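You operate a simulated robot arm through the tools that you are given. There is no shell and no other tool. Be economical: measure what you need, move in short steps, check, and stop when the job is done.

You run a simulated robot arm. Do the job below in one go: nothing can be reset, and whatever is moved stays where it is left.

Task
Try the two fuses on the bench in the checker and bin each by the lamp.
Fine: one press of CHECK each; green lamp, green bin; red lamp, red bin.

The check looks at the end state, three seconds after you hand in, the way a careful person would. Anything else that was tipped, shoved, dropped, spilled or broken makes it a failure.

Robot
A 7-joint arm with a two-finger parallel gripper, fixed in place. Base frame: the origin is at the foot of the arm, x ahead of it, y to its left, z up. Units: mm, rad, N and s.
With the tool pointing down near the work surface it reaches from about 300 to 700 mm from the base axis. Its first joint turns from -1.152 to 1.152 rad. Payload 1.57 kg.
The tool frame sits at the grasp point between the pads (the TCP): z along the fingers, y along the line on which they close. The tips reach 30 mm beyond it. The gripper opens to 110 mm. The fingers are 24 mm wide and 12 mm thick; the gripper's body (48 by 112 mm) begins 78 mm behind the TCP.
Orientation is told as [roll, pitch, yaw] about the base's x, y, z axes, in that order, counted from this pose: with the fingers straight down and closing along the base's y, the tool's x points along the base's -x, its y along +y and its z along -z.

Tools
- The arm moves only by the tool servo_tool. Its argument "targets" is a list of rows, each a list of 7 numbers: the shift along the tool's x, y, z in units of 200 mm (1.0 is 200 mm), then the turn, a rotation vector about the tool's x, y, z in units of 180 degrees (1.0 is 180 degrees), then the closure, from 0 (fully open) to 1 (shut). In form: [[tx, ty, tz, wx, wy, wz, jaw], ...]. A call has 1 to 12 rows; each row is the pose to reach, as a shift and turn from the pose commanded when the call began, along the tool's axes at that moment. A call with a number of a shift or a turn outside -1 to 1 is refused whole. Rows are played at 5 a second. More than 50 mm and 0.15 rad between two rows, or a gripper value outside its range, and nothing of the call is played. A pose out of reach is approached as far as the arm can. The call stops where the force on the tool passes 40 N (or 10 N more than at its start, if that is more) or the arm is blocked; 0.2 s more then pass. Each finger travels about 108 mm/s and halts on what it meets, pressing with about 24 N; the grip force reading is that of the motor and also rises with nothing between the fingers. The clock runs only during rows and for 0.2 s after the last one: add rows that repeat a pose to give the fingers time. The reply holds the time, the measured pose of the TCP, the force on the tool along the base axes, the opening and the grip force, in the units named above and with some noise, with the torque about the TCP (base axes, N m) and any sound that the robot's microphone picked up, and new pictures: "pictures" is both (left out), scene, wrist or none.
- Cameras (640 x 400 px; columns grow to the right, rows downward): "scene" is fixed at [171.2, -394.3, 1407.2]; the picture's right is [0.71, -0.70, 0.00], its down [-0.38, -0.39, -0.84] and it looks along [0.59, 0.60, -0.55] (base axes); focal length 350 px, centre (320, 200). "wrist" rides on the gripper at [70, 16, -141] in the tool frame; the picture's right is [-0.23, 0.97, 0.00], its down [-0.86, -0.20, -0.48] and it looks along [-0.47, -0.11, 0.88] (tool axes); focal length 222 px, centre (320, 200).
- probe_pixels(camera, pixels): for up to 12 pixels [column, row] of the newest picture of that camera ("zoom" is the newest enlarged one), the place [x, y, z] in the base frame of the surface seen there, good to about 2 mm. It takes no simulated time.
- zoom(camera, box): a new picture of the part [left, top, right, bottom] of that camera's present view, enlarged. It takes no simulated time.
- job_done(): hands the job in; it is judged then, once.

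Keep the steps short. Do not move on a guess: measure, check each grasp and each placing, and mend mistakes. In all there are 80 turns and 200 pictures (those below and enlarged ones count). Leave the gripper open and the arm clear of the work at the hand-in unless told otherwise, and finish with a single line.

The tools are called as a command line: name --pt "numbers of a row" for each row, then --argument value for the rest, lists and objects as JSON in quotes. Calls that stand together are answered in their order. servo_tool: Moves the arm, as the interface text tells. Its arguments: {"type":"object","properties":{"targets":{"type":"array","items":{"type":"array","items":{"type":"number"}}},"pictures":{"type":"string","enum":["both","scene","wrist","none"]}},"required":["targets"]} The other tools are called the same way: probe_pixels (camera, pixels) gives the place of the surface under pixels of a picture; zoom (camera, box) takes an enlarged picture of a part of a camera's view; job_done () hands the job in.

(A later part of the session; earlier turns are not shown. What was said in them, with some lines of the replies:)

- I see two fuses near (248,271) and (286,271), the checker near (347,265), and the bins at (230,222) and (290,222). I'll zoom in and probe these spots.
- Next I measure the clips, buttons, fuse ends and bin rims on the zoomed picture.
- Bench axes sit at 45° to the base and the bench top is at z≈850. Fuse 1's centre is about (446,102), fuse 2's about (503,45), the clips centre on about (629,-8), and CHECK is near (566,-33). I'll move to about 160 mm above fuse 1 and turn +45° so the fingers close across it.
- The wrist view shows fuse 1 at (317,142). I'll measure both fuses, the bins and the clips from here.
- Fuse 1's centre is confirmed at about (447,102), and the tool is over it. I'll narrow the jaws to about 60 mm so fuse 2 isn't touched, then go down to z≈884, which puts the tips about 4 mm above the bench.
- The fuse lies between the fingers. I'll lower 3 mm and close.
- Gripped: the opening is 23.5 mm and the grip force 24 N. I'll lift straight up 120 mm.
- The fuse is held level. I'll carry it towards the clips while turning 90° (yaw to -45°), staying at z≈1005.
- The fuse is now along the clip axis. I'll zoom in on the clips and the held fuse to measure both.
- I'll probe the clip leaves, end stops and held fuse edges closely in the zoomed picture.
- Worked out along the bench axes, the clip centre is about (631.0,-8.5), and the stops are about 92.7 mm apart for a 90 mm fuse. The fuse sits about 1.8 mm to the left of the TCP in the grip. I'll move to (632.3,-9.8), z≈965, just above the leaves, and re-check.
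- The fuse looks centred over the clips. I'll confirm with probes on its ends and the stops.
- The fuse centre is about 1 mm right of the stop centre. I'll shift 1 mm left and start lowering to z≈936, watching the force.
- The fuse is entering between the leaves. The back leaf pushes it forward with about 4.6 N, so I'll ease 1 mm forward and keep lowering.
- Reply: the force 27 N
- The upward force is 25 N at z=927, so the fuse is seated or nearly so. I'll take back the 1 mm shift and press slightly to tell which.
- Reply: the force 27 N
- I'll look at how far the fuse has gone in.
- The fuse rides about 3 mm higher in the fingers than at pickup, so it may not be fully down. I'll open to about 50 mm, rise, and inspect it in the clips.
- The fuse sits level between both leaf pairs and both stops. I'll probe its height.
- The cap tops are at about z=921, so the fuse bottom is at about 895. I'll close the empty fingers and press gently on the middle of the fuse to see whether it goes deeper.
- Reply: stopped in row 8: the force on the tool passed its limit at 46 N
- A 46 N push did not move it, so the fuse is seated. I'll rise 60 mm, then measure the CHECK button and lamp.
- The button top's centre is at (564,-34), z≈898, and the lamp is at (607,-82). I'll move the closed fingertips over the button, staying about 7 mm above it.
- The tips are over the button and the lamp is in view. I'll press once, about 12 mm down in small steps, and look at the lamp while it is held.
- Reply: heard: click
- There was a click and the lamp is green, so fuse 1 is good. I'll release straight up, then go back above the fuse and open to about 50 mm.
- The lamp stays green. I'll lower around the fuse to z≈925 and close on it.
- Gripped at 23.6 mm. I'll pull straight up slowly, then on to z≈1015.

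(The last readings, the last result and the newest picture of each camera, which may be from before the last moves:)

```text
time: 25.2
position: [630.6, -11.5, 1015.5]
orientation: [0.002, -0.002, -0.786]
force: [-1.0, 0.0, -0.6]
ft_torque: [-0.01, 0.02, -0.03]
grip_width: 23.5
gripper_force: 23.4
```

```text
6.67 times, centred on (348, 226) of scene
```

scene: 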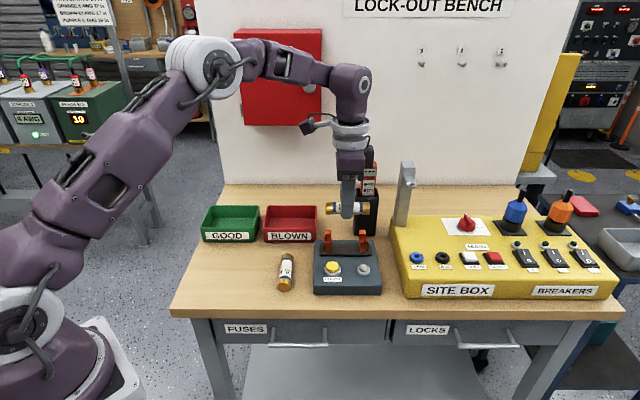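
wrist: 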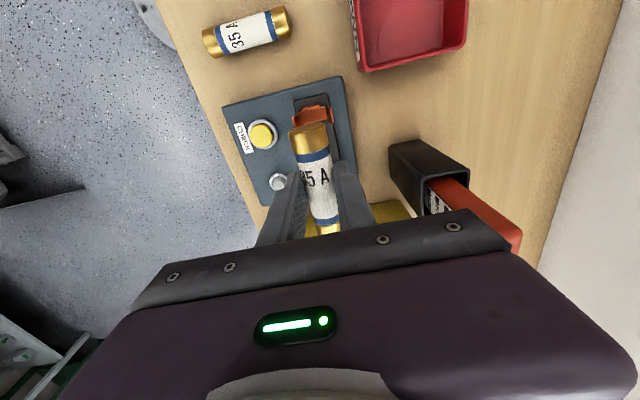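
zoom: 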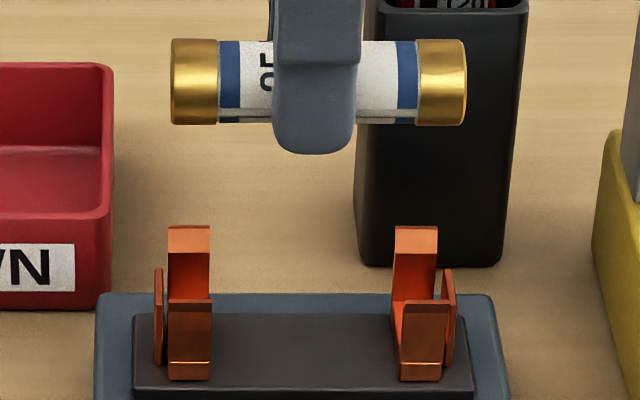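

Fuse 1 is out of the clips and the clips are undisturbed. The GOOD bin's centre is about (513,265), with its floor at z≈855 and rim at 896. I'll carry the fuse there at z≈1015 in two halves.

servo_tool --pt "0.1 0.04 0 0 0 0 0.92" --pt "0.25 0.1 0 0 0 0 0.92" --pt "0.4 0.16 0 0 0 0 0.92" --pt "0.55 0.22 0 0 0 0 0.92" --pt "0.7 0.28 0 0 0 0 0.92" --pictures "none"

servo_tool --pt "0.1 0.04 0 0 0 0 0.92" --pt "0.25 0.1 0 0 0 0 0.92" --pt "0.4 0.16 0 0 0 0 0.92" --pt "0.55 0.22 0 0 0 0 0.92" --pt "0.695 0.281 0 0 0 0 0.92" --pt "0.695 0.281 0 0 0 0 0.92"

zoom --camera "scene" --box '[190, 175, 320, 256]'

```text
time: 26.4
position: [570.0, 128.3, 1015.0]
orientation: [0.003, -0.001, -0.785]
force: [0.2, 0.1, -1.7]
ft_torque: [-0.02, -0.02, 0.02]
grip_width: 23.9
gripper_force: 23.9
```

```text
time: 27.8
position: [509.1, 267.1, 1013.6]
orientation: [0.003, -0.002, -0.784]
force: [-0.1, 1.5, -1.4]
ft_torque: [-0.02, 0.02, -0.01]
grip_width: 23.7
gripper_force: 23.8
```

scene: 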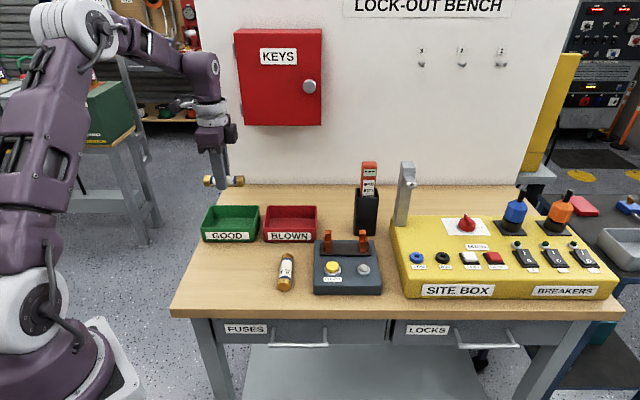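
wrist: 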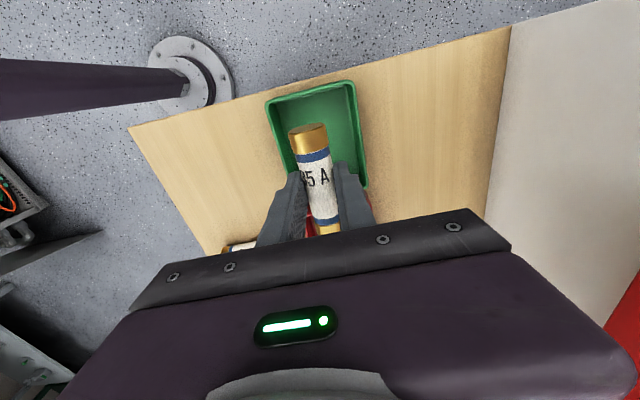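

```text
4.92 times, centred on (255, 216) of scene
```

zoom: 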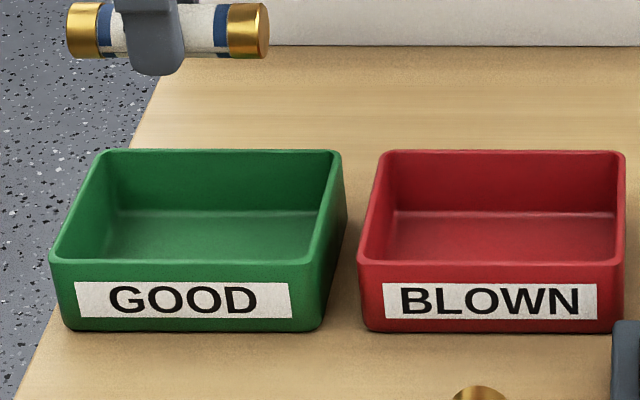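

Both bins are now in clear view, so I'll probe their rim corners for an exact centre.

probe_pixels --camera "zoom" --pixels '[[54, 259], [320, 262], [100, 152], [338, 153], [210, 240], [300, 245], [363, 262], [622, 260], [388, 153], [620, 153], [495, 240], [190, 262]]'

```text
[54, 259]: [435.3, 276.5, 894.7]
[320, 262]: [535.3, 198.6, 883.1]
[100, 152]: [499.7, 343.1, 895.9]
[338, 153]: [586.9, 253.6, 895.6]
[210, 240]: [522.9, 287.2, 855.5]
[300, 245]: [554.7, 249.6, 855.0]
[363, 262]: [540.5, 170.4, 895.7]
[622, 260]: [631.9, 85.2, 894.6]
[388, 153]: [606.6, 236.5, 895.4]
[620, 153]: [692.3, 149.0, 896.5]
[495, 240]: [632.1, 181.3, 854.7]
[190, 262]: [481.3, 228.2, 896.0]
```

The bin centre is (511,265.5), a 2 mm correction. I'll lower into the GOOD bin to z≈889, leaving the fuse about 2 mm above its floor.

servo_tool --pt "-0.01 0 0.1 0 0 0 0.92" --pt "-0.01 0 0.25 0 0 0 0.92" --pt "-0.01 0 0.4 0 0 0 0.92" --pt "-0.01 0 0.5 0 0 0 0.92" --pt "-0.01 0 0.58 0 0 0 0.92" --pt "-0.01 0 0.612 0 0 0 0.92" --pt "-0.01 0 0.612 0 0 0 0.92"

zoom --camera "scene" --box '[190, 175, 320, 256]'

```text
time: 29.4
position: [514.3, 265.8, 891.7]
orientation: [0.001, -0.002, -0.786]
force: [0.5, 0.3, -1.0]
ft_torque: [0.05, -0.01, -0.01]
grip_width: 23.4
gripper_force: 23.9
```

scene: 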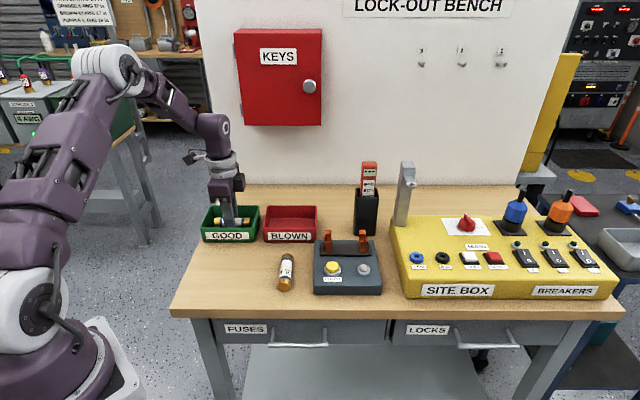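
wrist: 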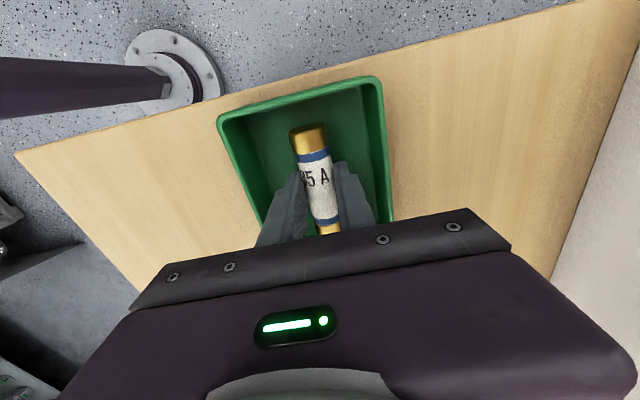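

```text
4.92 times, centred on (255, 216) of scene
```

zoom: 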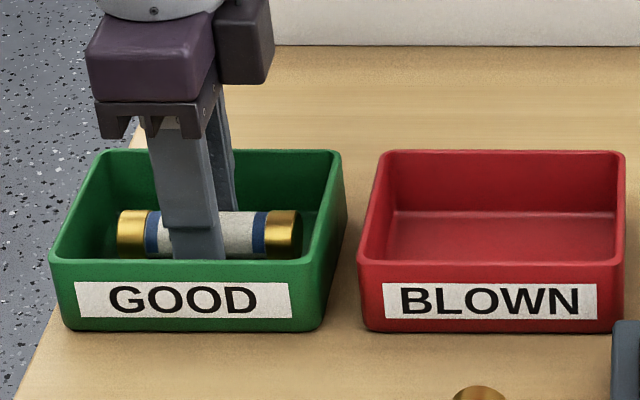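

The fuse is inside the bin and clear of the walls. I'll lower 2 mm more, open to about 42 mm, and rise 120 mm.

servo_tool --pt "0 0 0.01 0 0 0 0.92" --pt "0 0 0.01 0 0 0 0.75" --pt "0 0 0.01 0 0 0 0.62" --pt "0 0 0.01 0 0 0 0.62" --pt "0 0 -0.1 0 0 0 0.62" --pt "0 0 -0.3 0 0 0 0.62" --pt "0 0 -0.5 0 0 0 0.62" --pt "0 0 -0.6 0 0 0 0.62" --pt "0 0 -0.6 0 0 0 0.62"

zoom --camera "scene" --box '[190, 190, 340, 300]'

```text
time: 31.4
position: [513.1, 264.5, 1010.7]
orientation: [0.002, -0.002, -0.784]
force: [0.5, 0.5, -0.8]
ft_torque: [0.01, 0.01, 0.0]
grip_width: 41.8
gripper_force: 0.1
```

scene: 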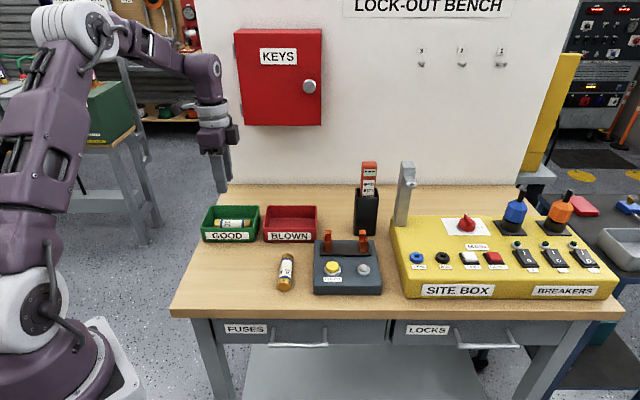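
wrist: 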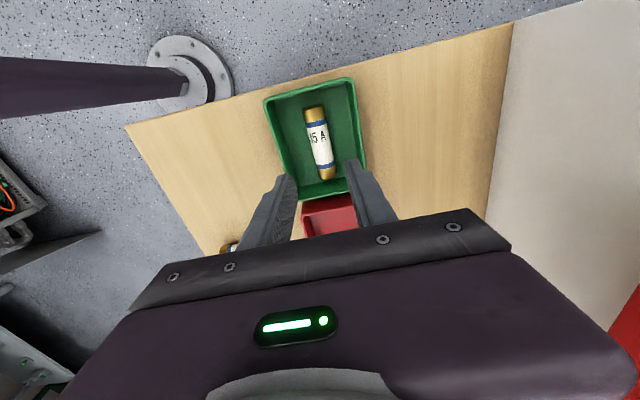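

```text
3.64 times, centred on (265, 245) of scene
```

zoom: 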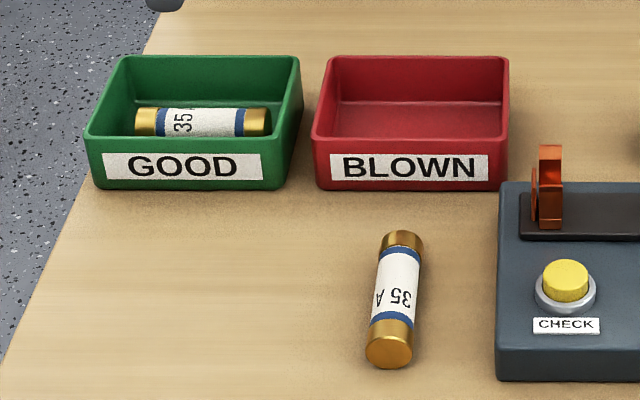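

Fuse 1 rests in the GOOD bin. Next I'll move over fuse 2 at about (503,45.5), turning back to yaw +45°.

servo_tool --pt "-0.061 -0.0675 0 0 0 -0.0417 0.5" --pt "-0.1225 -0.135 0 0 0 -0.0833 0.5" --pt "-0.184 -0.2025 0 0 0 -0.125 0.5" --pt "-0.245 -0.27 0 0 0 -0.1667 0.5" --pt "-0.306 -0.3375 0 0 0 -0.2083 0.5" --pt "-0.3675 -0.405 0 0 0 -0.25 0.5" --pt "-0.429 -0.4725 0 0 0 -0.2917 0.5" --pt "-0.49 -0.54 0 0 0 -0.3333 0.5" --pt "-0.551 -0.6075 0 0 0 -0.375 0.5" --pt "-0.6125 -0.675 0 0 0 -0.4167 0.5" --pt "-0.674 -0.7425 0 0 0 -0.4583 0.5" --pt "-0.735 -0.81 0 0 0 -0.5 0.5"

zoom --camera "scene" --box '[260, 240, 324, 300]'

zoom --camera "wrist" --box '[240, 80, 400, 230]'

```text
time: 34.0
position: [504.6, 48.0, 1012.4]
orientation: [-0.001, -0.002, 0.787]
force: [1.2, 0.3, 0.2]
ft_torque: [0.01, 0.02, 0.0]
grip_width: 55.0
gripper_force: 0.0
```

scene: 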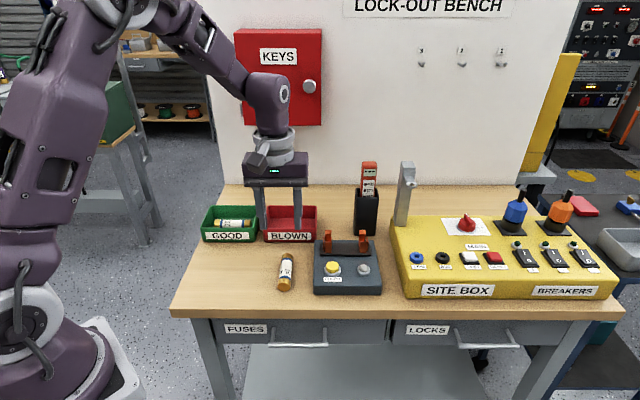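
wrist: 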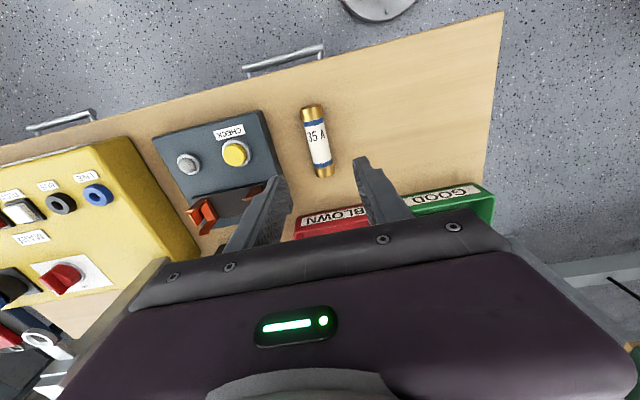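

```text
6.67 times, centred on (292, 270) of scene
```

zoom: 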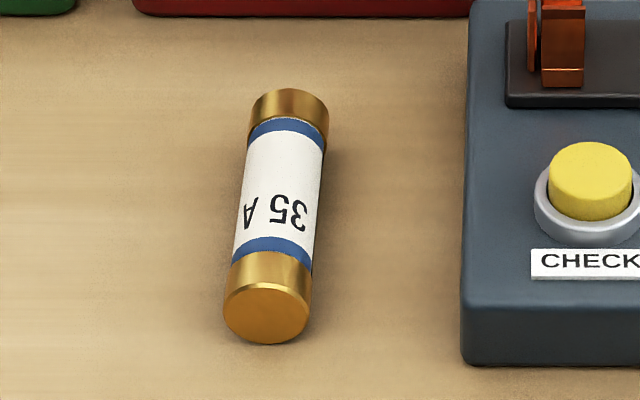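

```text
2.67 times, centred on (320, 155) of wrist
```

zoom: 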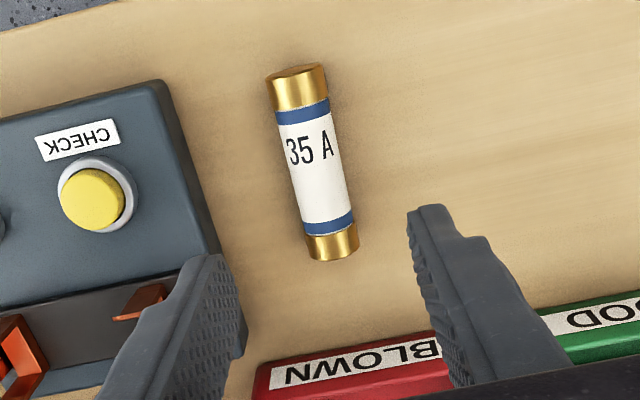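

I'll probe fuse 2's two ends, both visible in this wrist zoom.

probe_pixels --camera "zoom" --pixels '[[297, 75], [298, 95], [317, 165], [332, 235], [336, 255], [175, 150]]'

probe_pixels --camera "scene" --pixels '[[303.5, 255], [288, 259], [286, 270], [283.5, 280], [315, 270]]'

```text
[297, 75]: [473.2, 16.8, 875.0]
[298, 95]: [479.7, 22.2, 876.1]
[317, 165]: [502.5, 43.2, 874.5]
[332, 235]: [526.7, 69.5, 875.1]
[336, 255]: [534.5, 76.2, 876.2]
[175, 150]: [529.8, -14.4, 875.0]
```

```text
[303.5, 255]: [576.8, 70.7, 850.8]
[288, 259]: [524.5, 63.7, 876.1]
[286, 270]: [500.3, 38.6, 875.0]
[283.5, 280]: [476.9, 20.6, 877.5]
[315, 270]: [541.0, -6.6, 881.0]
```

Fuse 2's centre is (504,46.5). I'll lower to z≈885 with the jaws at 55 mm and close.

servo_tool --pt "0.006 0 0.1 0 0 0 0.5" --pt "0.006 0 0.3 0 0 0 0.5" --pt "0.006 0 0.45 0 0 0 0.5" --pt "0.006 0 0.56 0 0 0 0.5" --pt "0.006 0 0.61 0 0 0 0.5" --pt "0.006 0 0.63 0 0 0 0.5" --pt "0.006 0 0.63 0 0 0 0.5"

```text
time: 35.6
position: [504.8, 47.6, 885.1]
orientation: [-0.001, -0.002, 0.786]
force: [-0.1, 0.4, -0.2]
ft_torque: [0.03, -0.02, 0.02]
grip_width: 55.1
gripper_force: 0.0
```

scene: 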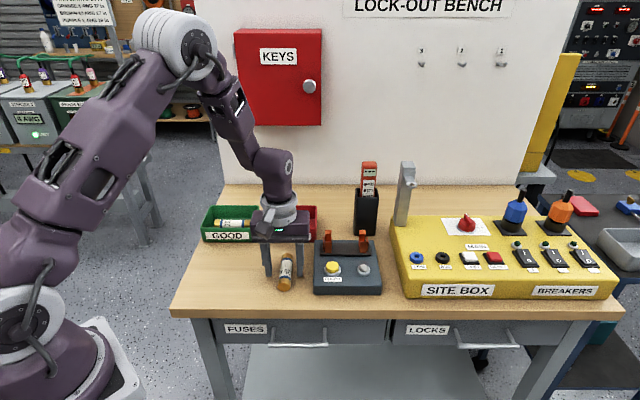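
wrist: 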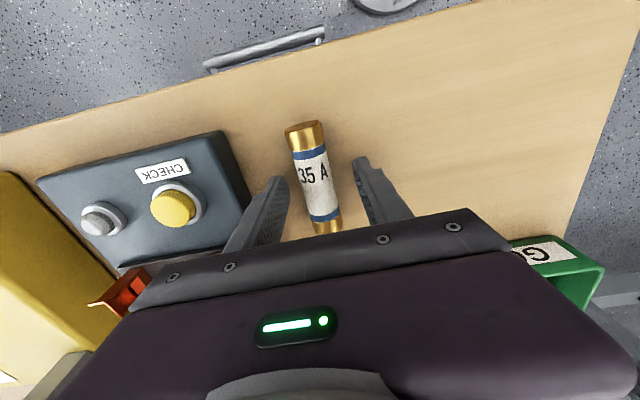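

Fuse 2 lies between the fingers. I'll close and lift 120 mm.

servo_tool --pt "0 0 0 0 0 0 0.7" --pt "0 0 0 0 0 0 0.85" --pt "0 0 0 0 0 0 0.92" --pt "0 0 0 0 0 0 0.92" --pt "0 0 -0.05 0 0 0 0.92" --pt "0 0 -0.2 0 0 0 0.92" --pt "0 0 -0.4 0 0 0 0.92" --pt "0 0 -0.6 0 0 0 0.92" --pt "0 0 -0.6 0 0 0 0.92" --pictures "wrist"

```text
time: 37.6
position: [501.9, 45.7, 1006.1]
orientation: [-0.002, -0.002, 0.785]
force: [0.2, -0.4, -0.5]
ft_torque: [-0.01, 0.0, 0.01]
grip_width: 23.4
gripper_force: 23.9
```

wrist: 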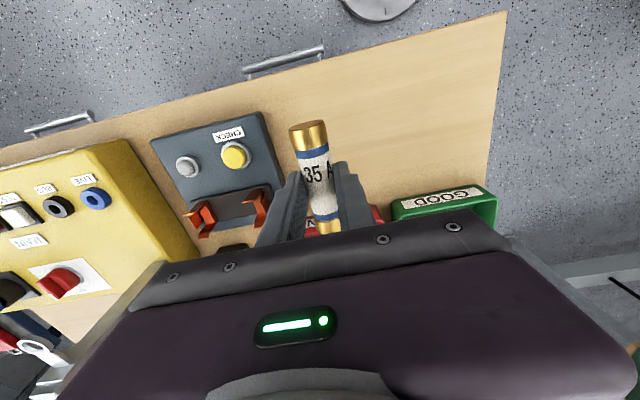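

Gripped at 23.4 mm and lifted. I'll carry fuse 2 above the clips while turning to yaw -45°.

servo_tool --pt "-0.022 -0.0545 0 0 0 0.0417 0.92" --pt "-0.044 -0.109 0 0 0 0.0833 0.92" --pt "-0.066 -0.1635 0 0 0 0.125 0.92" --pt "-0.088 -0.218 0 0 0 0.1667 0.92" --pt "-0.11 -0.2725 0 0 0 0.2083 0.92" --pt "-0.132 -0.327 0 0 0 0.25 0.92" --pt "-0.154 -0.3815 0 0 0 0.2917 0.92" --pt "-0.176 -0.436 0 0 0 0.3333 0.92" --pt "-0.198 -0.4905 0 0 0 0.375 0.92" --pt "-0.22 -0.545 0 0 0 0.4167 0.92" --pt "-0.242 -0.5995 0 0 0 0.4583 0.92" --pt "-0.264 -0.654 0 0 0 0.5 0.92" --pictures "none"

servo_tool --pt "0 0 0.1 0 0 0 0.92" --pt "0 0 0.2 0 0 0 0.92" --pt "0 0 0.2 0 0 0 0.92" --pictures "scene"

zoom --camera "scene" --box '[308, 206, 388, 256]'

probe_pixels --camera "zoom" --pixels '[[143, 160], [143, 190], [479, 160], [479, 190], [168, 175], [455, 175]]'

```text
time: 40.2
position: [632.8, -9.6, 1007.5]
orientation: [0.0, 0.0, -0.788]
force: [0.4, 0.7, -0.6]
ft_torque: [0.0, -0.01, 0.03]
grip_width: 23.5
gripper_force: 24.3
```

```text
time: 41.0
position: [632.9, -8.7, 967.2]
orientation: [0.003, -0.002, -0.787]
force: [-0.2, -0.6, -2.3]
ft_torque: [0.02, -0.03, 0.0]
grip_width: 23.4
gripper_force: 24.2
```

scene: 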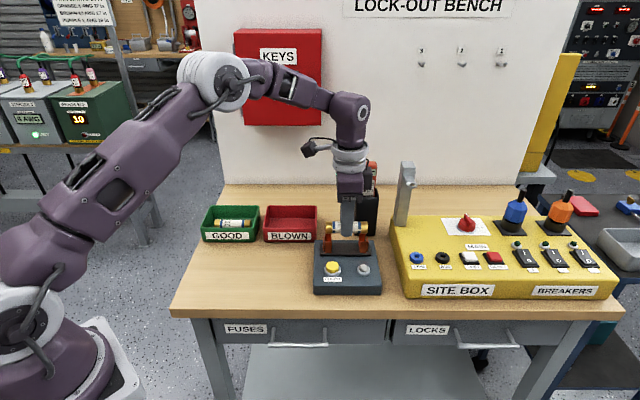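

```text
8.00 times, centred on (348, 231) of scene
```

zoom: 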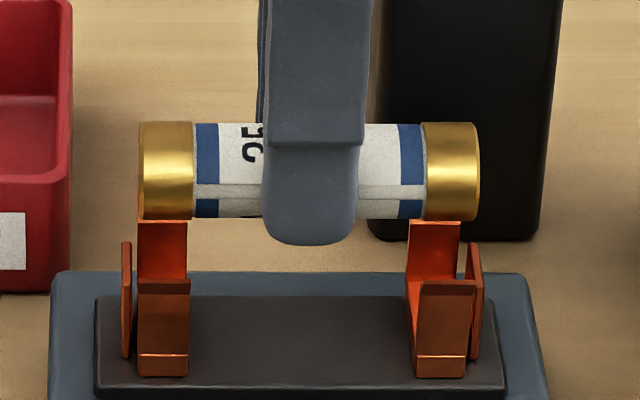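

```text
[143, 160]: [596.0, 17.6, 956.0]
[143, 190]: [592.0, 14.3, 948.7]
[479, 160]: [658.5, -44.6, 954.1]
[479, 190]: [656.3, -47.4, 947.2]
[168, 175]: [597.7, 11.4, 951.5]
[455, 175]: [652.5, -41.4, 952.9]
```

This matches the first approach within 0.5 mm. I'll shift 0.8 mm left and 1.5 mm forward, and lower in.

servo_tool --pt "0.004 -0.0075 0.02 0 0 0 0.92" --pt "0.004 -0.0075 0.06 0 0 0 0.92" --pt "0.004 -0.0075 0.1 0 0 0 0.92" --pt "0.004 -0.0075 0.13 0 0 0 0.92" --pt "0.004 -0.0075 0.155 0 0 0 0.92" --pt "0.004 -0.0075 0.155 0 0 0 0.92" --pictures "none"

zoom --camera "scene" --box '[308, 206, 388, 256]'

```text
time: 42.4
position: [630.9, -9.6, 936.7]
orientation: [0.004, -0.005, -0.787]
force: [2.8, -0.8, 2.1]
ft_torque: [0.02, -0.07, 0.0]
grip_width: 23.5
gripper_force: 24.2
```

```text
8.00 times, centred on (348, 231) of scene
```

zoom: 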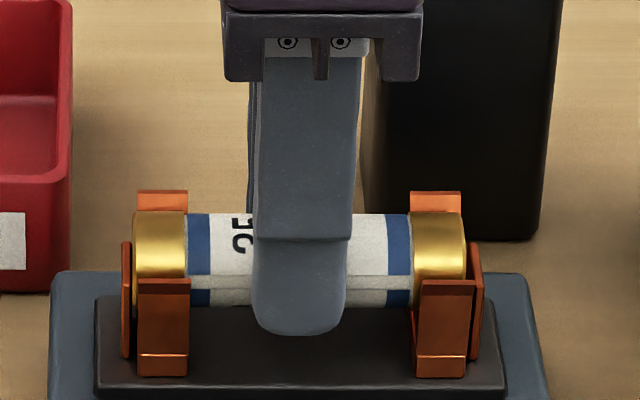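

It goes in cleanly with low force. I'll lower on to the seat at z≈927.

servo_tool --pt "-0.002 0 0.01 0 0 0 0.92" --pt "-0.002 0 0.025 0 0 0 0.92" --pt "-0.002 0 0.04 0 0 0 0.92" --pt "-0.002 0 0.052 0 0 0 0.92" --pt "-0.002 0 0.052 0 0 0 0.92" --pictures "none"

zoom --camera "scene" --box '[308, 216, 388, 266]'

```text
time: 43.6
position: [632.0, -8.9, 926.2]
orientation: [0.004, -0.006, -0.786]
force: [4.9, 2.0, 26.9]
ft_torque: [0.05, -0.07, -0.01]
grip_width: 23.7
gripper_force: 24.0
```

```text
8.00 times, centred on (348, 241) of scene
```

zoom: 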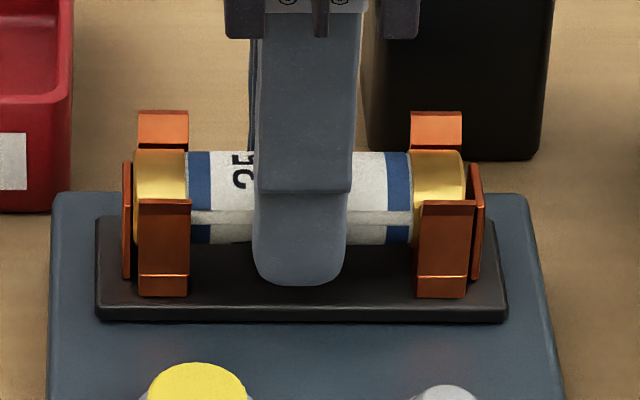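

It looks nearly the same as the first seating, with 27 N. I'll open, rise 25 mm above the fuse, close the fingers and press lightly on top to seat it fully.

servo_tool --pt "0 0 0 0 0 0 0.7" --pt "0 0 0 0 0 0 0.55" --pt "0 0 0 0 0 0 0.55" --pt "0 0 -0.1 0 0 0 0.55" --pt "0 0 -0.25 0 0 0 0.55" --pt "0 0 -0.4 0 0 0 0.55" --pt "0 0 -0.4 0 0 0 0.8" --pt "0 0 -0.4 0 0 0 1" --pt "0 0 -0.4 0 0 0 1" --pictures "scene"

zoom --camera "scene" --box '[308, 216, 388, 266]'

```text
time: 45.6
position: [631.2, -10.4, 1005.2]
orientation: [0.003, -0.003, -0.785]
force: [-0.6, 0.2, -0.3]
ft_torque: [0.03, 0.01, -0.02]
grip_width: 0.3
gripper_force: 21.1
```

scene: 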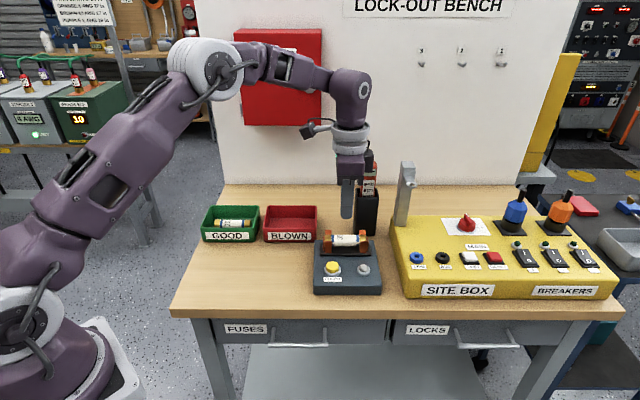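

```text
8.00 times, centred on (348, 241) of scene
```

zoom: 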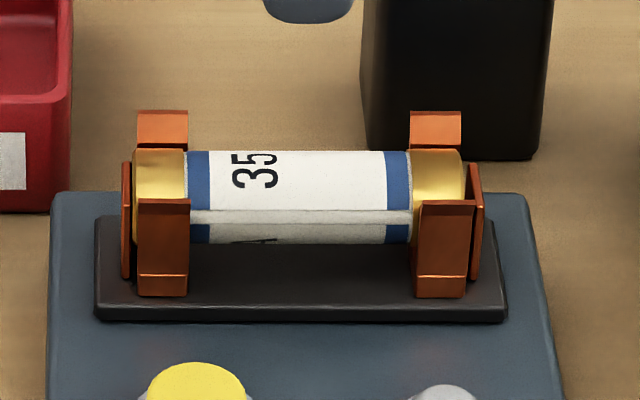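

It's level, with its top about 2 px above the first fuse's. A gentle press on top will settle it.

servo_tool --pt "0 0.002 0.1 0 0 0 1" --pt "0 0.002 0.2 0 0 0 1" --pt "0 0.002 0.25 0 0 0 1" --pt "0 0.002 0.264 0 0 0 1" --pt "0 0.002 0.27 0 0 0 1" --pt "0 0.002 0.275 0 0 0 1" --pt "0 0.002 0.28 0 0 0 1" --pt "0 0.002 0.285 0 0 0 1" --pictures "none"

zoom --camera "scene" --box '[308, 216, 388, 266]'

```text
time: 47.4
position: [631.9, -9.3, 949.3]
orientation: [0.002, -0.005, -0.786]
force: [-9.1, 0.3, 35.1]
ft_torque: [0.09, 0.39, 0.0]
grip_width: 0.0
gripper_force: 21.1
```

```text
8.00 times, centred on (348, 241) of scene
```

zoom: 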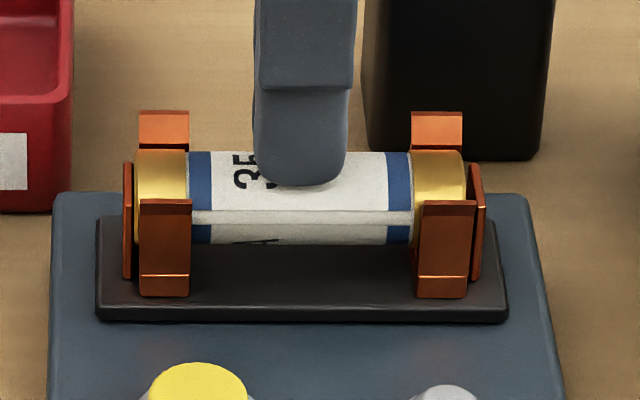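

It's firmly seated, with 35 N and no more travel. I'll rise, move over CHECK, and stop about 7 mm above it.

servo_tool --pt "0 0 -0.1 0 0 0 1" --pt "0 0 -0.3 0 0 0 1" --pt "0.05 -0.1 -0.3 0 0 0 1" --pt "0.1 -0.22 -0.3 0 0 0 1" --pt "0.151 -0.325 -0.3 0 0 0 1" --pt "0.151 -0.325 -0.15 0 0 0 1" --pt "0.151 -0.325 0.0 0 0 0 1" --pt "0.151 -0.325 0.067 0 0 0 1" --pt "0.151 -0.325 0.067 0 0 0 1" --pictures "scene"

zoom --camera "scene" --box '[308, 226, 388, 296]'

```text
time: 49.4
position: [564.6, -33.0, 934.4]
orientation: [0.001, -0.002, -0.785]
force: [0.1, 0.1, -0.6]
ft_torque: [-0.01, 0.01, 0.01]
grip_width: 0.1
gripper_force: 21.0
```

scene: 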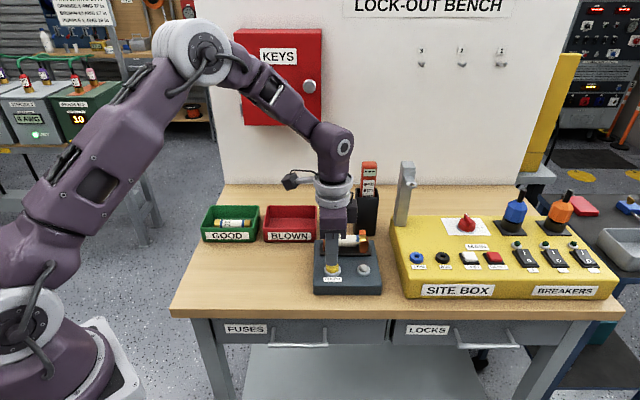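

```text
5.71 times, centred on (348, 261) of scene
```

zoom: 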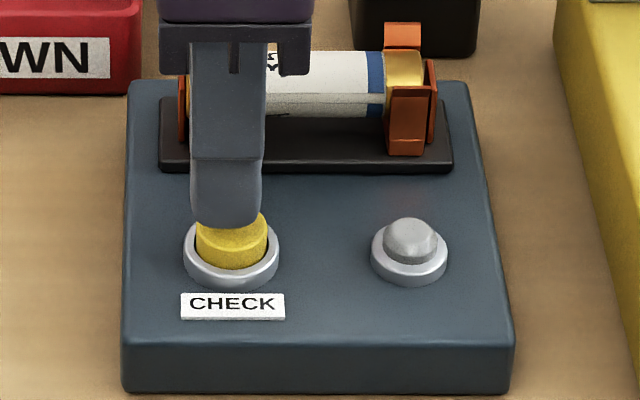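

The tips are above the button and the lamp is dark. I'll press once.

servo_tool --pt "0 0 0.025 0 0 0 1" --pt "0 0 0.035 0 0 0 1" --pt "0 0 0.045 0 0 0 1" --pt "0 0 0.053 0 0 0 1" --pictures "scene"

zoom --camera "scene" --box '[308, 226, 388, 296]'

```text
time: 50.4
position: [563.4, -33.7, 924.3]
orientation: [0.001, -0.004, -0.786]
force: [-0.6, -1.0, 1.8]
ft_torque: [-0.01, 0.03, 0.01]
grip_width: 0.1
gripper_force: 21.2
heard: click
```

scene: 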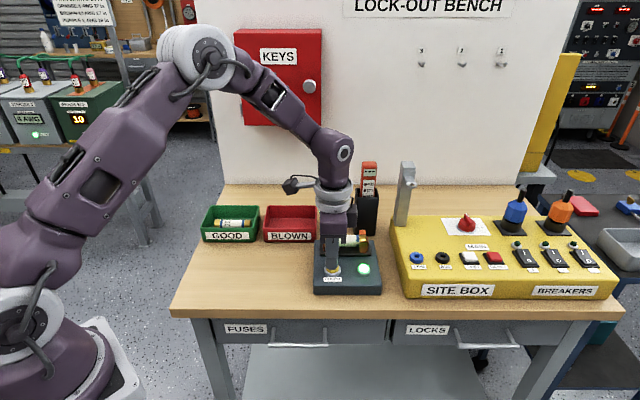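

```text
5.71 times, centred on (348, 261) of scene
```

zoom: 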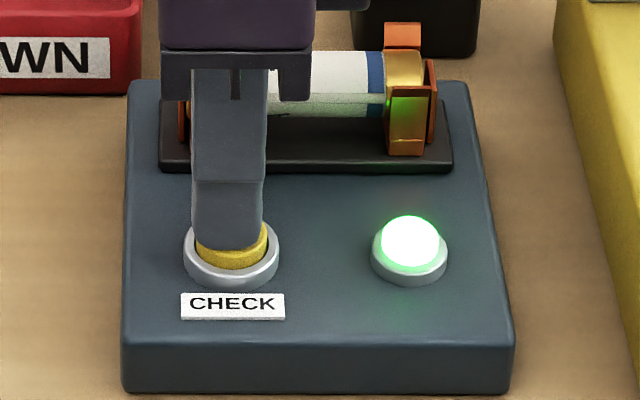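

Another click and green again. I'll release, return above the fuse, open, and check that the lamp is still green.

servo_tool --pt "0 0 -0.1 0 0 0 1" --pt "0 0 -0.25 0 0 0 1" --pt "0 0 -0.42 0 0 0 1" --pt "-0.05 0.11 -0.42 0 0 0 0.8" --pt "-0.1 0.22 -0.42 0 0 0 0.55" --pt "-0.151 0.322 -0.42 0 0 0 0.55" --pt "-0.151 0.322 -0.42 0 0 0 0.55" --pictures "scene"

zoom --camera "scene" --box '[308, 226, 388, 296]'

```text
time: 52.0
position: [630.2, -10.6, 1008.6]
orientation: [0.002, -0.002, -0.786]
force: [0.1, 0.5, -0.5]
ft_torque: [-0.01, 0.02, 0.0]
grip_width: 49.2
gripper_force: 0.2
```

scene: 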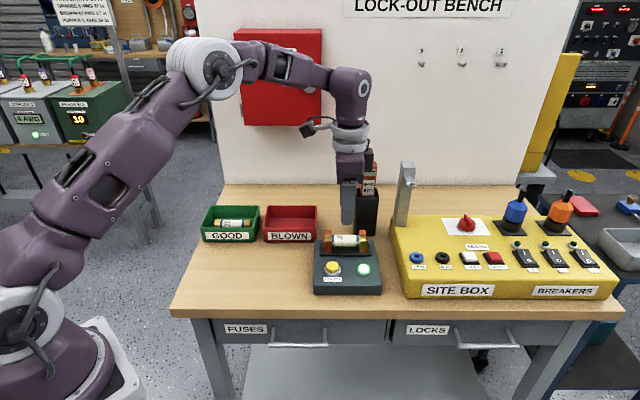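

```text
5.71 times, centred on (348, 261) of scene
```

zoom: 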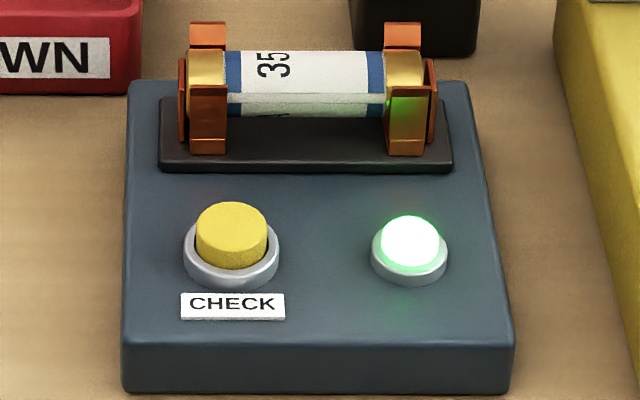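

The lamp is steady green, so fuse 2 is good too. I'll lower around it to z≈927, grip, and pull it out.

servo_tool --pt "0 0.004 0.15 0 0 0 0.55" --pt "0 0.004 0.3 0 0 0 0.55" --pt "0 0.004 0.37 0 0 0 0.55" --pt "0 0.004 0.408 0 0 0 0.55" --pt "0 0.004 0.408 0 0 0 0.7" --pt "0 0.004 0.408 0 0 0 0.85" --pt "0 0.004 0.408 0 0 0 0.92" --pt "0 0.004 0.408 0 0 0 0.92" --pictures "none"

servo_tool --pt "0 0 -0.025 0 0 0 0.92" --pt "0 0 -0.05 0 0 0 0.92" --pt "0 0 -0.1 0 0 0 0.92" --pt "0 0 -0.2 0 0 0 0.92" --pt "0 0 -0.35 0 0 0 0.92" --pt "0 0 -0.44 0 0 0 0.92" --pt "0 0 -0.44 0 0 0 0.92" --pictures "scene"

zoom --camera "scene" --box '[190, 186, 396, 300]'

```text
time: 53.8
position: [630.8, -9.5, 925.3]
orientation: [0.001, -0.002, -0.785]
force: [-0.6, -0.3, -4.3]
ft_torque: [0.01, -0.01, 0.04]
grip_width: 23.3
gripper_force: 24.1
```

```text
time: 55.4
position: [630.6, -9.4, 1015.5]
orientation: [0.001, -0.002, -0.787]
force: [-0.3, 0.2, -0.8]
ft_torque: [0.01, 0.02, -0.01]
grip_width: 23.4
gripper_force: 23.9
```

scene: 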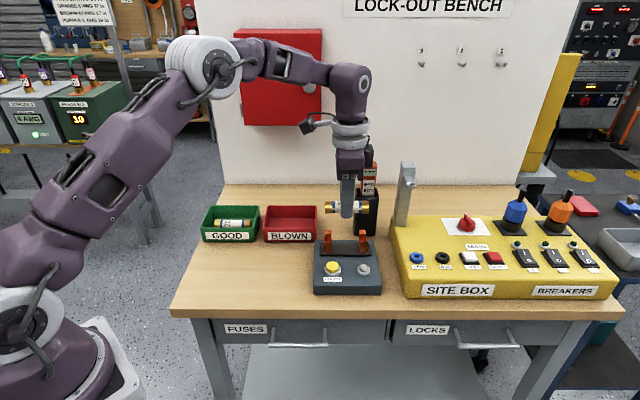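

```text
3.11 times, centred on (293, 243) of scene
```

zoom: 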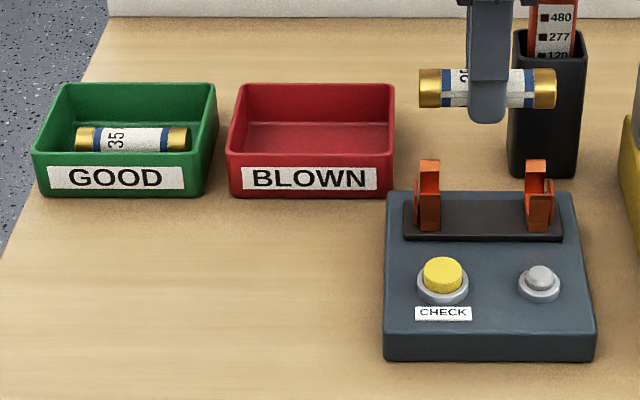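

Fuse 2 is out and held. I'll probe where fuse 1 lies in the GOOD bin to choose a place for the second.

probe_pixels --camera "zoom" --pixels '[[80, 137], [90, 130], [130, 130], [175, 130], [184, 137], [130, 140], [130, 148], [130, 118], [60, 150], [130, 95], [200, 130], [130, 160]]'

zoom --camera "scene" --box '[196, 196, 268, 246]'

```text
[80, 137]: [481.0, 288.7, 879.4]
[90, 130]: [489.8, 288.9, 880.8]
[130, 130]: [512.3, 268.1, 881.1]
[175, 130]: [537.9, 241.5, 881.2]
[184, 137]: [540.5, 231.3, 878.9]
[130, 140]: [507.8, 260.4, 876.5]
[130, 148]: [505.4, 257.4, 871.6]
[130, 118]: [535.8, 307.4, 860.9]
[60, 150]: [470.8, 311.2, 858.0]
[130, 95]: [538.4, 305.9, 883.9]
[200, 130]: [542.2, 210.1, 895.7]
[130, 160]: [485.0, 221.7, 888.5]
```

```text
8.00 times, centred on (232, 221) of scene
```

zoom: 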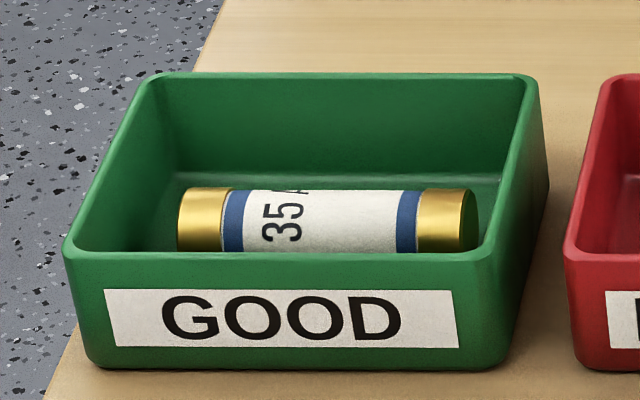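

Fuse 1 lies along the bin's middle (b≈551 of 503–594), which leaves about 31 mm behind it. I'll bring fuse 2 in parallel, 10 mm behind fuse 1's axis, and release it just above so it rolls gently into the back gap. First I carry it over the bin.

servo_tool --pt "0.1 0.044 0 0 0 0 0.92" --pt "0.25 0.11 0 0 0 0 0.92" --pt "0.4 0.175 0 0 0 0 0.92" --pt "0.55 0.24 0 0 0 0 0.92" --pt "0.7 0.305 0 0 0 0 0.92" --pictures "none"

servo_tool --pt "0.1 0.044 0 0 0 0 0.92" --pt "0.25 0.11 0 0 0 0 0.92" --pt "0.4 0.175 0 0 0 0 0.92" --pt "0.55 0.24 0 0 0 0 0.92" --pt "0.685 0.299 0 0 0 0 0.92" --pt "0.685 0.299 0.2 0 0 0 0.92" --pt "0.685 0.299 0.3 0 0 0 0.92" --pt "0.685 0.299 0.3 0 0 0 0.92"

zoom --camera "scene" --box '[190, 175, 286, 250]'

```text
time: 56.6
position: [575.1, 134.4, 1014.1]
orientation: [0.001, -0.001, -0.786]
force: [0.9, 0.0, -1.5]
ft_torque: [-0.01, -0.02, 0.02]
grip_width: 23.4
gripper_force: 23.8
```

```text
time: 58.4
position: [519.5, 272.3, 955.2]
orientation: [0.002, -0.002, -0.786]
force: [-0.1, -0.7, -0.7]
ft_torque: [0.0, 0.01, -0.03]
grip_width: 23.4
gripper_force: 24.1
```

scene: 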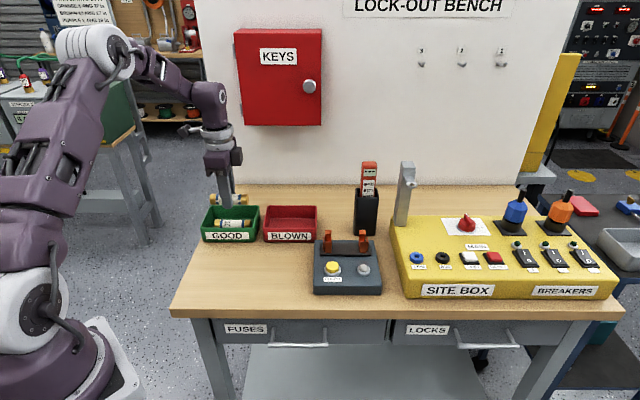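
wrist: 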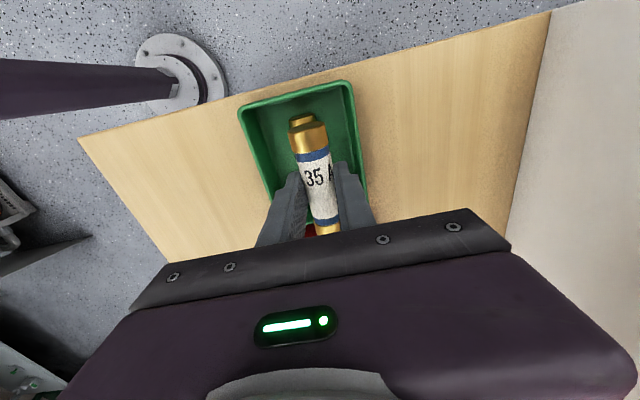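

```text
5.33 times, centred on (238, 212) of scene
```

zoom: 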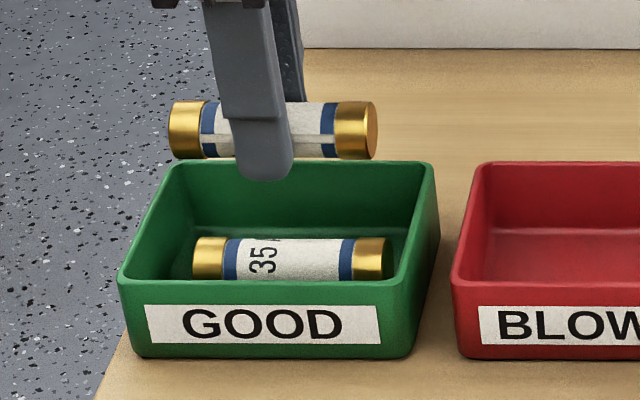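

The position is right: fuse 2 sits parallel and slightly behind fuse 1. I'll lower to z≈914.

servo_tool --pt "0 0 0.08 0 0 0 0.92" --pt "0 0 0.15 0 0 0 0.92" --pt "0 0 0.19 0 0 0 0.92" --pt "0 0 0.205 0 0 0 0.92" --pt "0 0 0.205 0 0 0 0.92"

zoom --camera "scene" --box '[190, 175, 286, 250]'

```text
time: 59.6
position: [519.8, 270.8, 913.0]
orientation: [0.001, -0.003, -0.784]
force: [-0.1, 0.2, -0.8]
ft_torque: [-0.01, 0.03, 0.0]
grip_width: 23.4
gripper_force: 24.3
```

scene: 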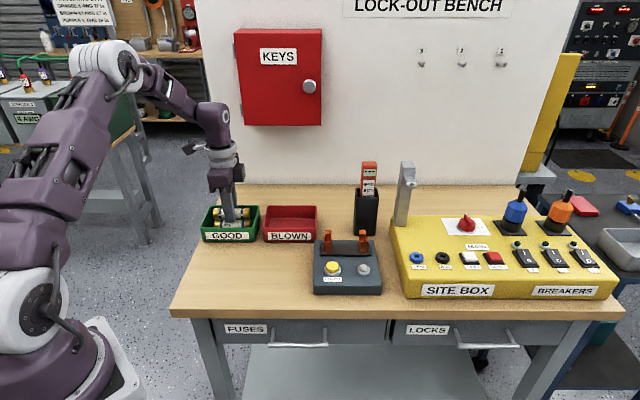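
wrist: 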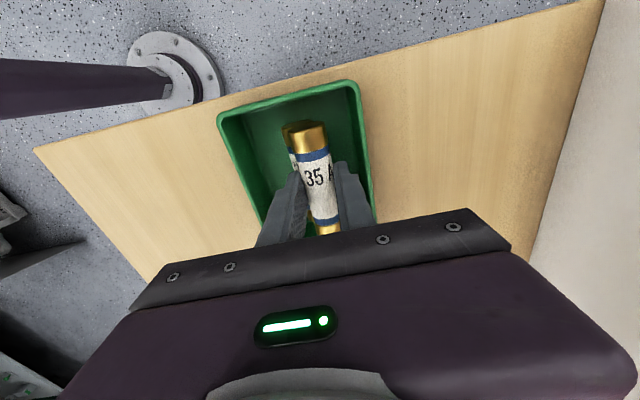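

```text
5.33 times, centred on (238, 212) of scene
```

zoom: 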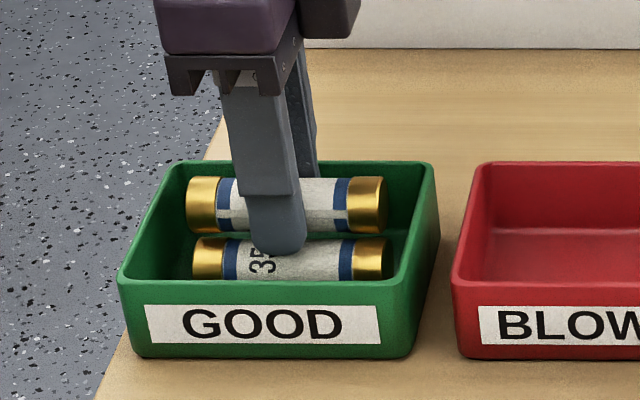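

No contact yet, and fuse 2 hovers just above and behind fuse 1. I'll open to about 35 mm, pause, then rise slowly.

servo_tool --pt "0 0 0 0 0 0 0.75" --pt "0 0 0 0 0 0 0.68" --pt "0 0 0 0 0 0 0.68" --pt "0 0 -0.03 0 0 0 0.68" --pt "0 0 -0.07 0 0 0 0.68" --pt "0 0 -0.12 0 0 0 0.68" --pt "0 0 -0.25 0 0 0 0.68" --pt "0 0 -0.45 0 0 0 0.68" --pt "0 0 -0.55 0 0 0 0.68"

zoom --camera "scene" --box '[190, 175, 286, 250]'

```text
time: 61.6
position: [521.9, 270.8, 1025.3]
orientation: [0.002, -0.002, -0.784]
force: [-0.6, 1.1, -0.3]
ft_torque: [-0.04, 0.0, -0.01]
grip_width: 35.2
gripper_force: 0.0
```

scene: 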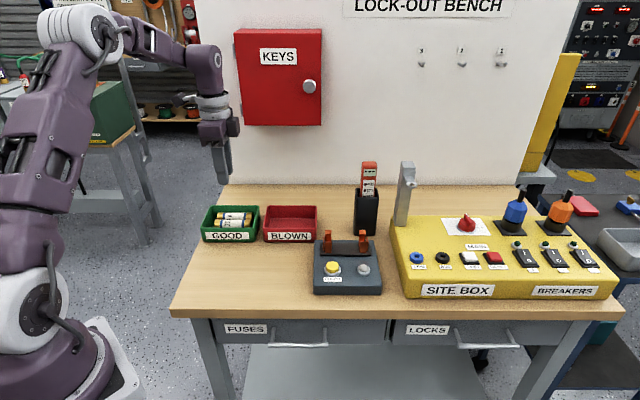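
wrist: 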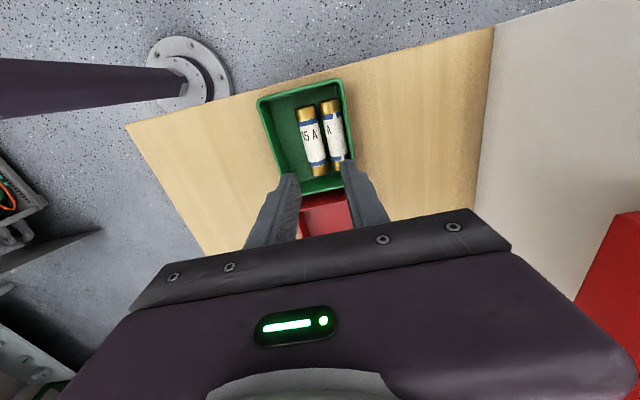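

```text
5.33 times, centred on (238, 212) of scene
```

zoom: 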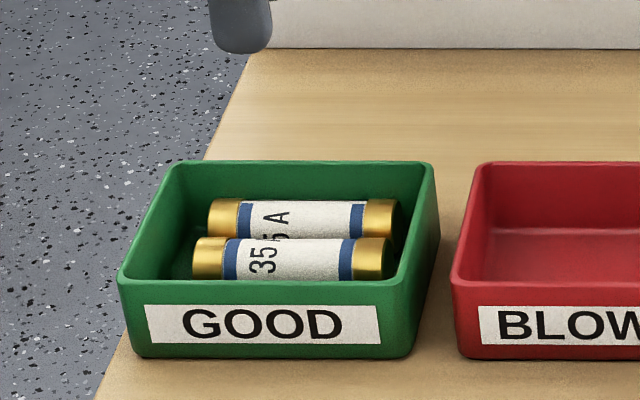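

Both fuses lie side by side in the GOOD bin. I'll raise the arm further, open the gripper fully, and take a last look.

servo_tool --pt "0 0 -0.2 0 0 0 0.5" --pt "0 0 -0.4 0 0 0 0.2" --pt "0 0 -0.55 0 0 0 0" --pt "0 0 -0.55 0 0 0 0" --pt "0 0 -0.55 0 0 0 0" --pictures "scene"

zoom --camera "scene" --box '[180, 150, 420, 310]'

```text
time: 62.8
position: [521.5, 270.8, 1134.0]
orientation: [0.002, -0.001, -0.784]
force: [0.3, -0.7, -0.2]
ft_torque: [-0.02, -0.02, 0.0]
grip_width: 109.8
gripper_force: 0.1
```

scene: 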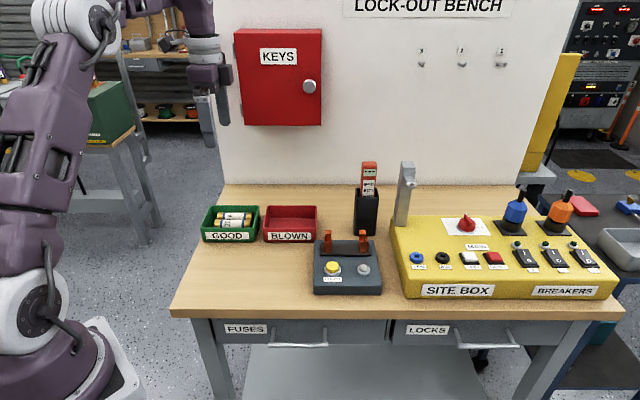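

```text
2.50 times, centred on (300, 230) of scene
```

zoom: 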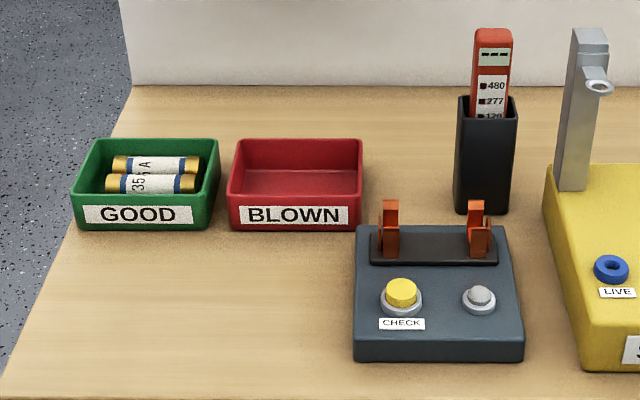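

Both fuses are in the GOOD bin, the checker is empty, nothing else has been disturbed, and the gripper is open and clear. I'm handing in now.

job_done

```text
The job is handed in.
```

Both fuses lit the green lamp on one CHECK press each, and both are in the green GOOD bin.
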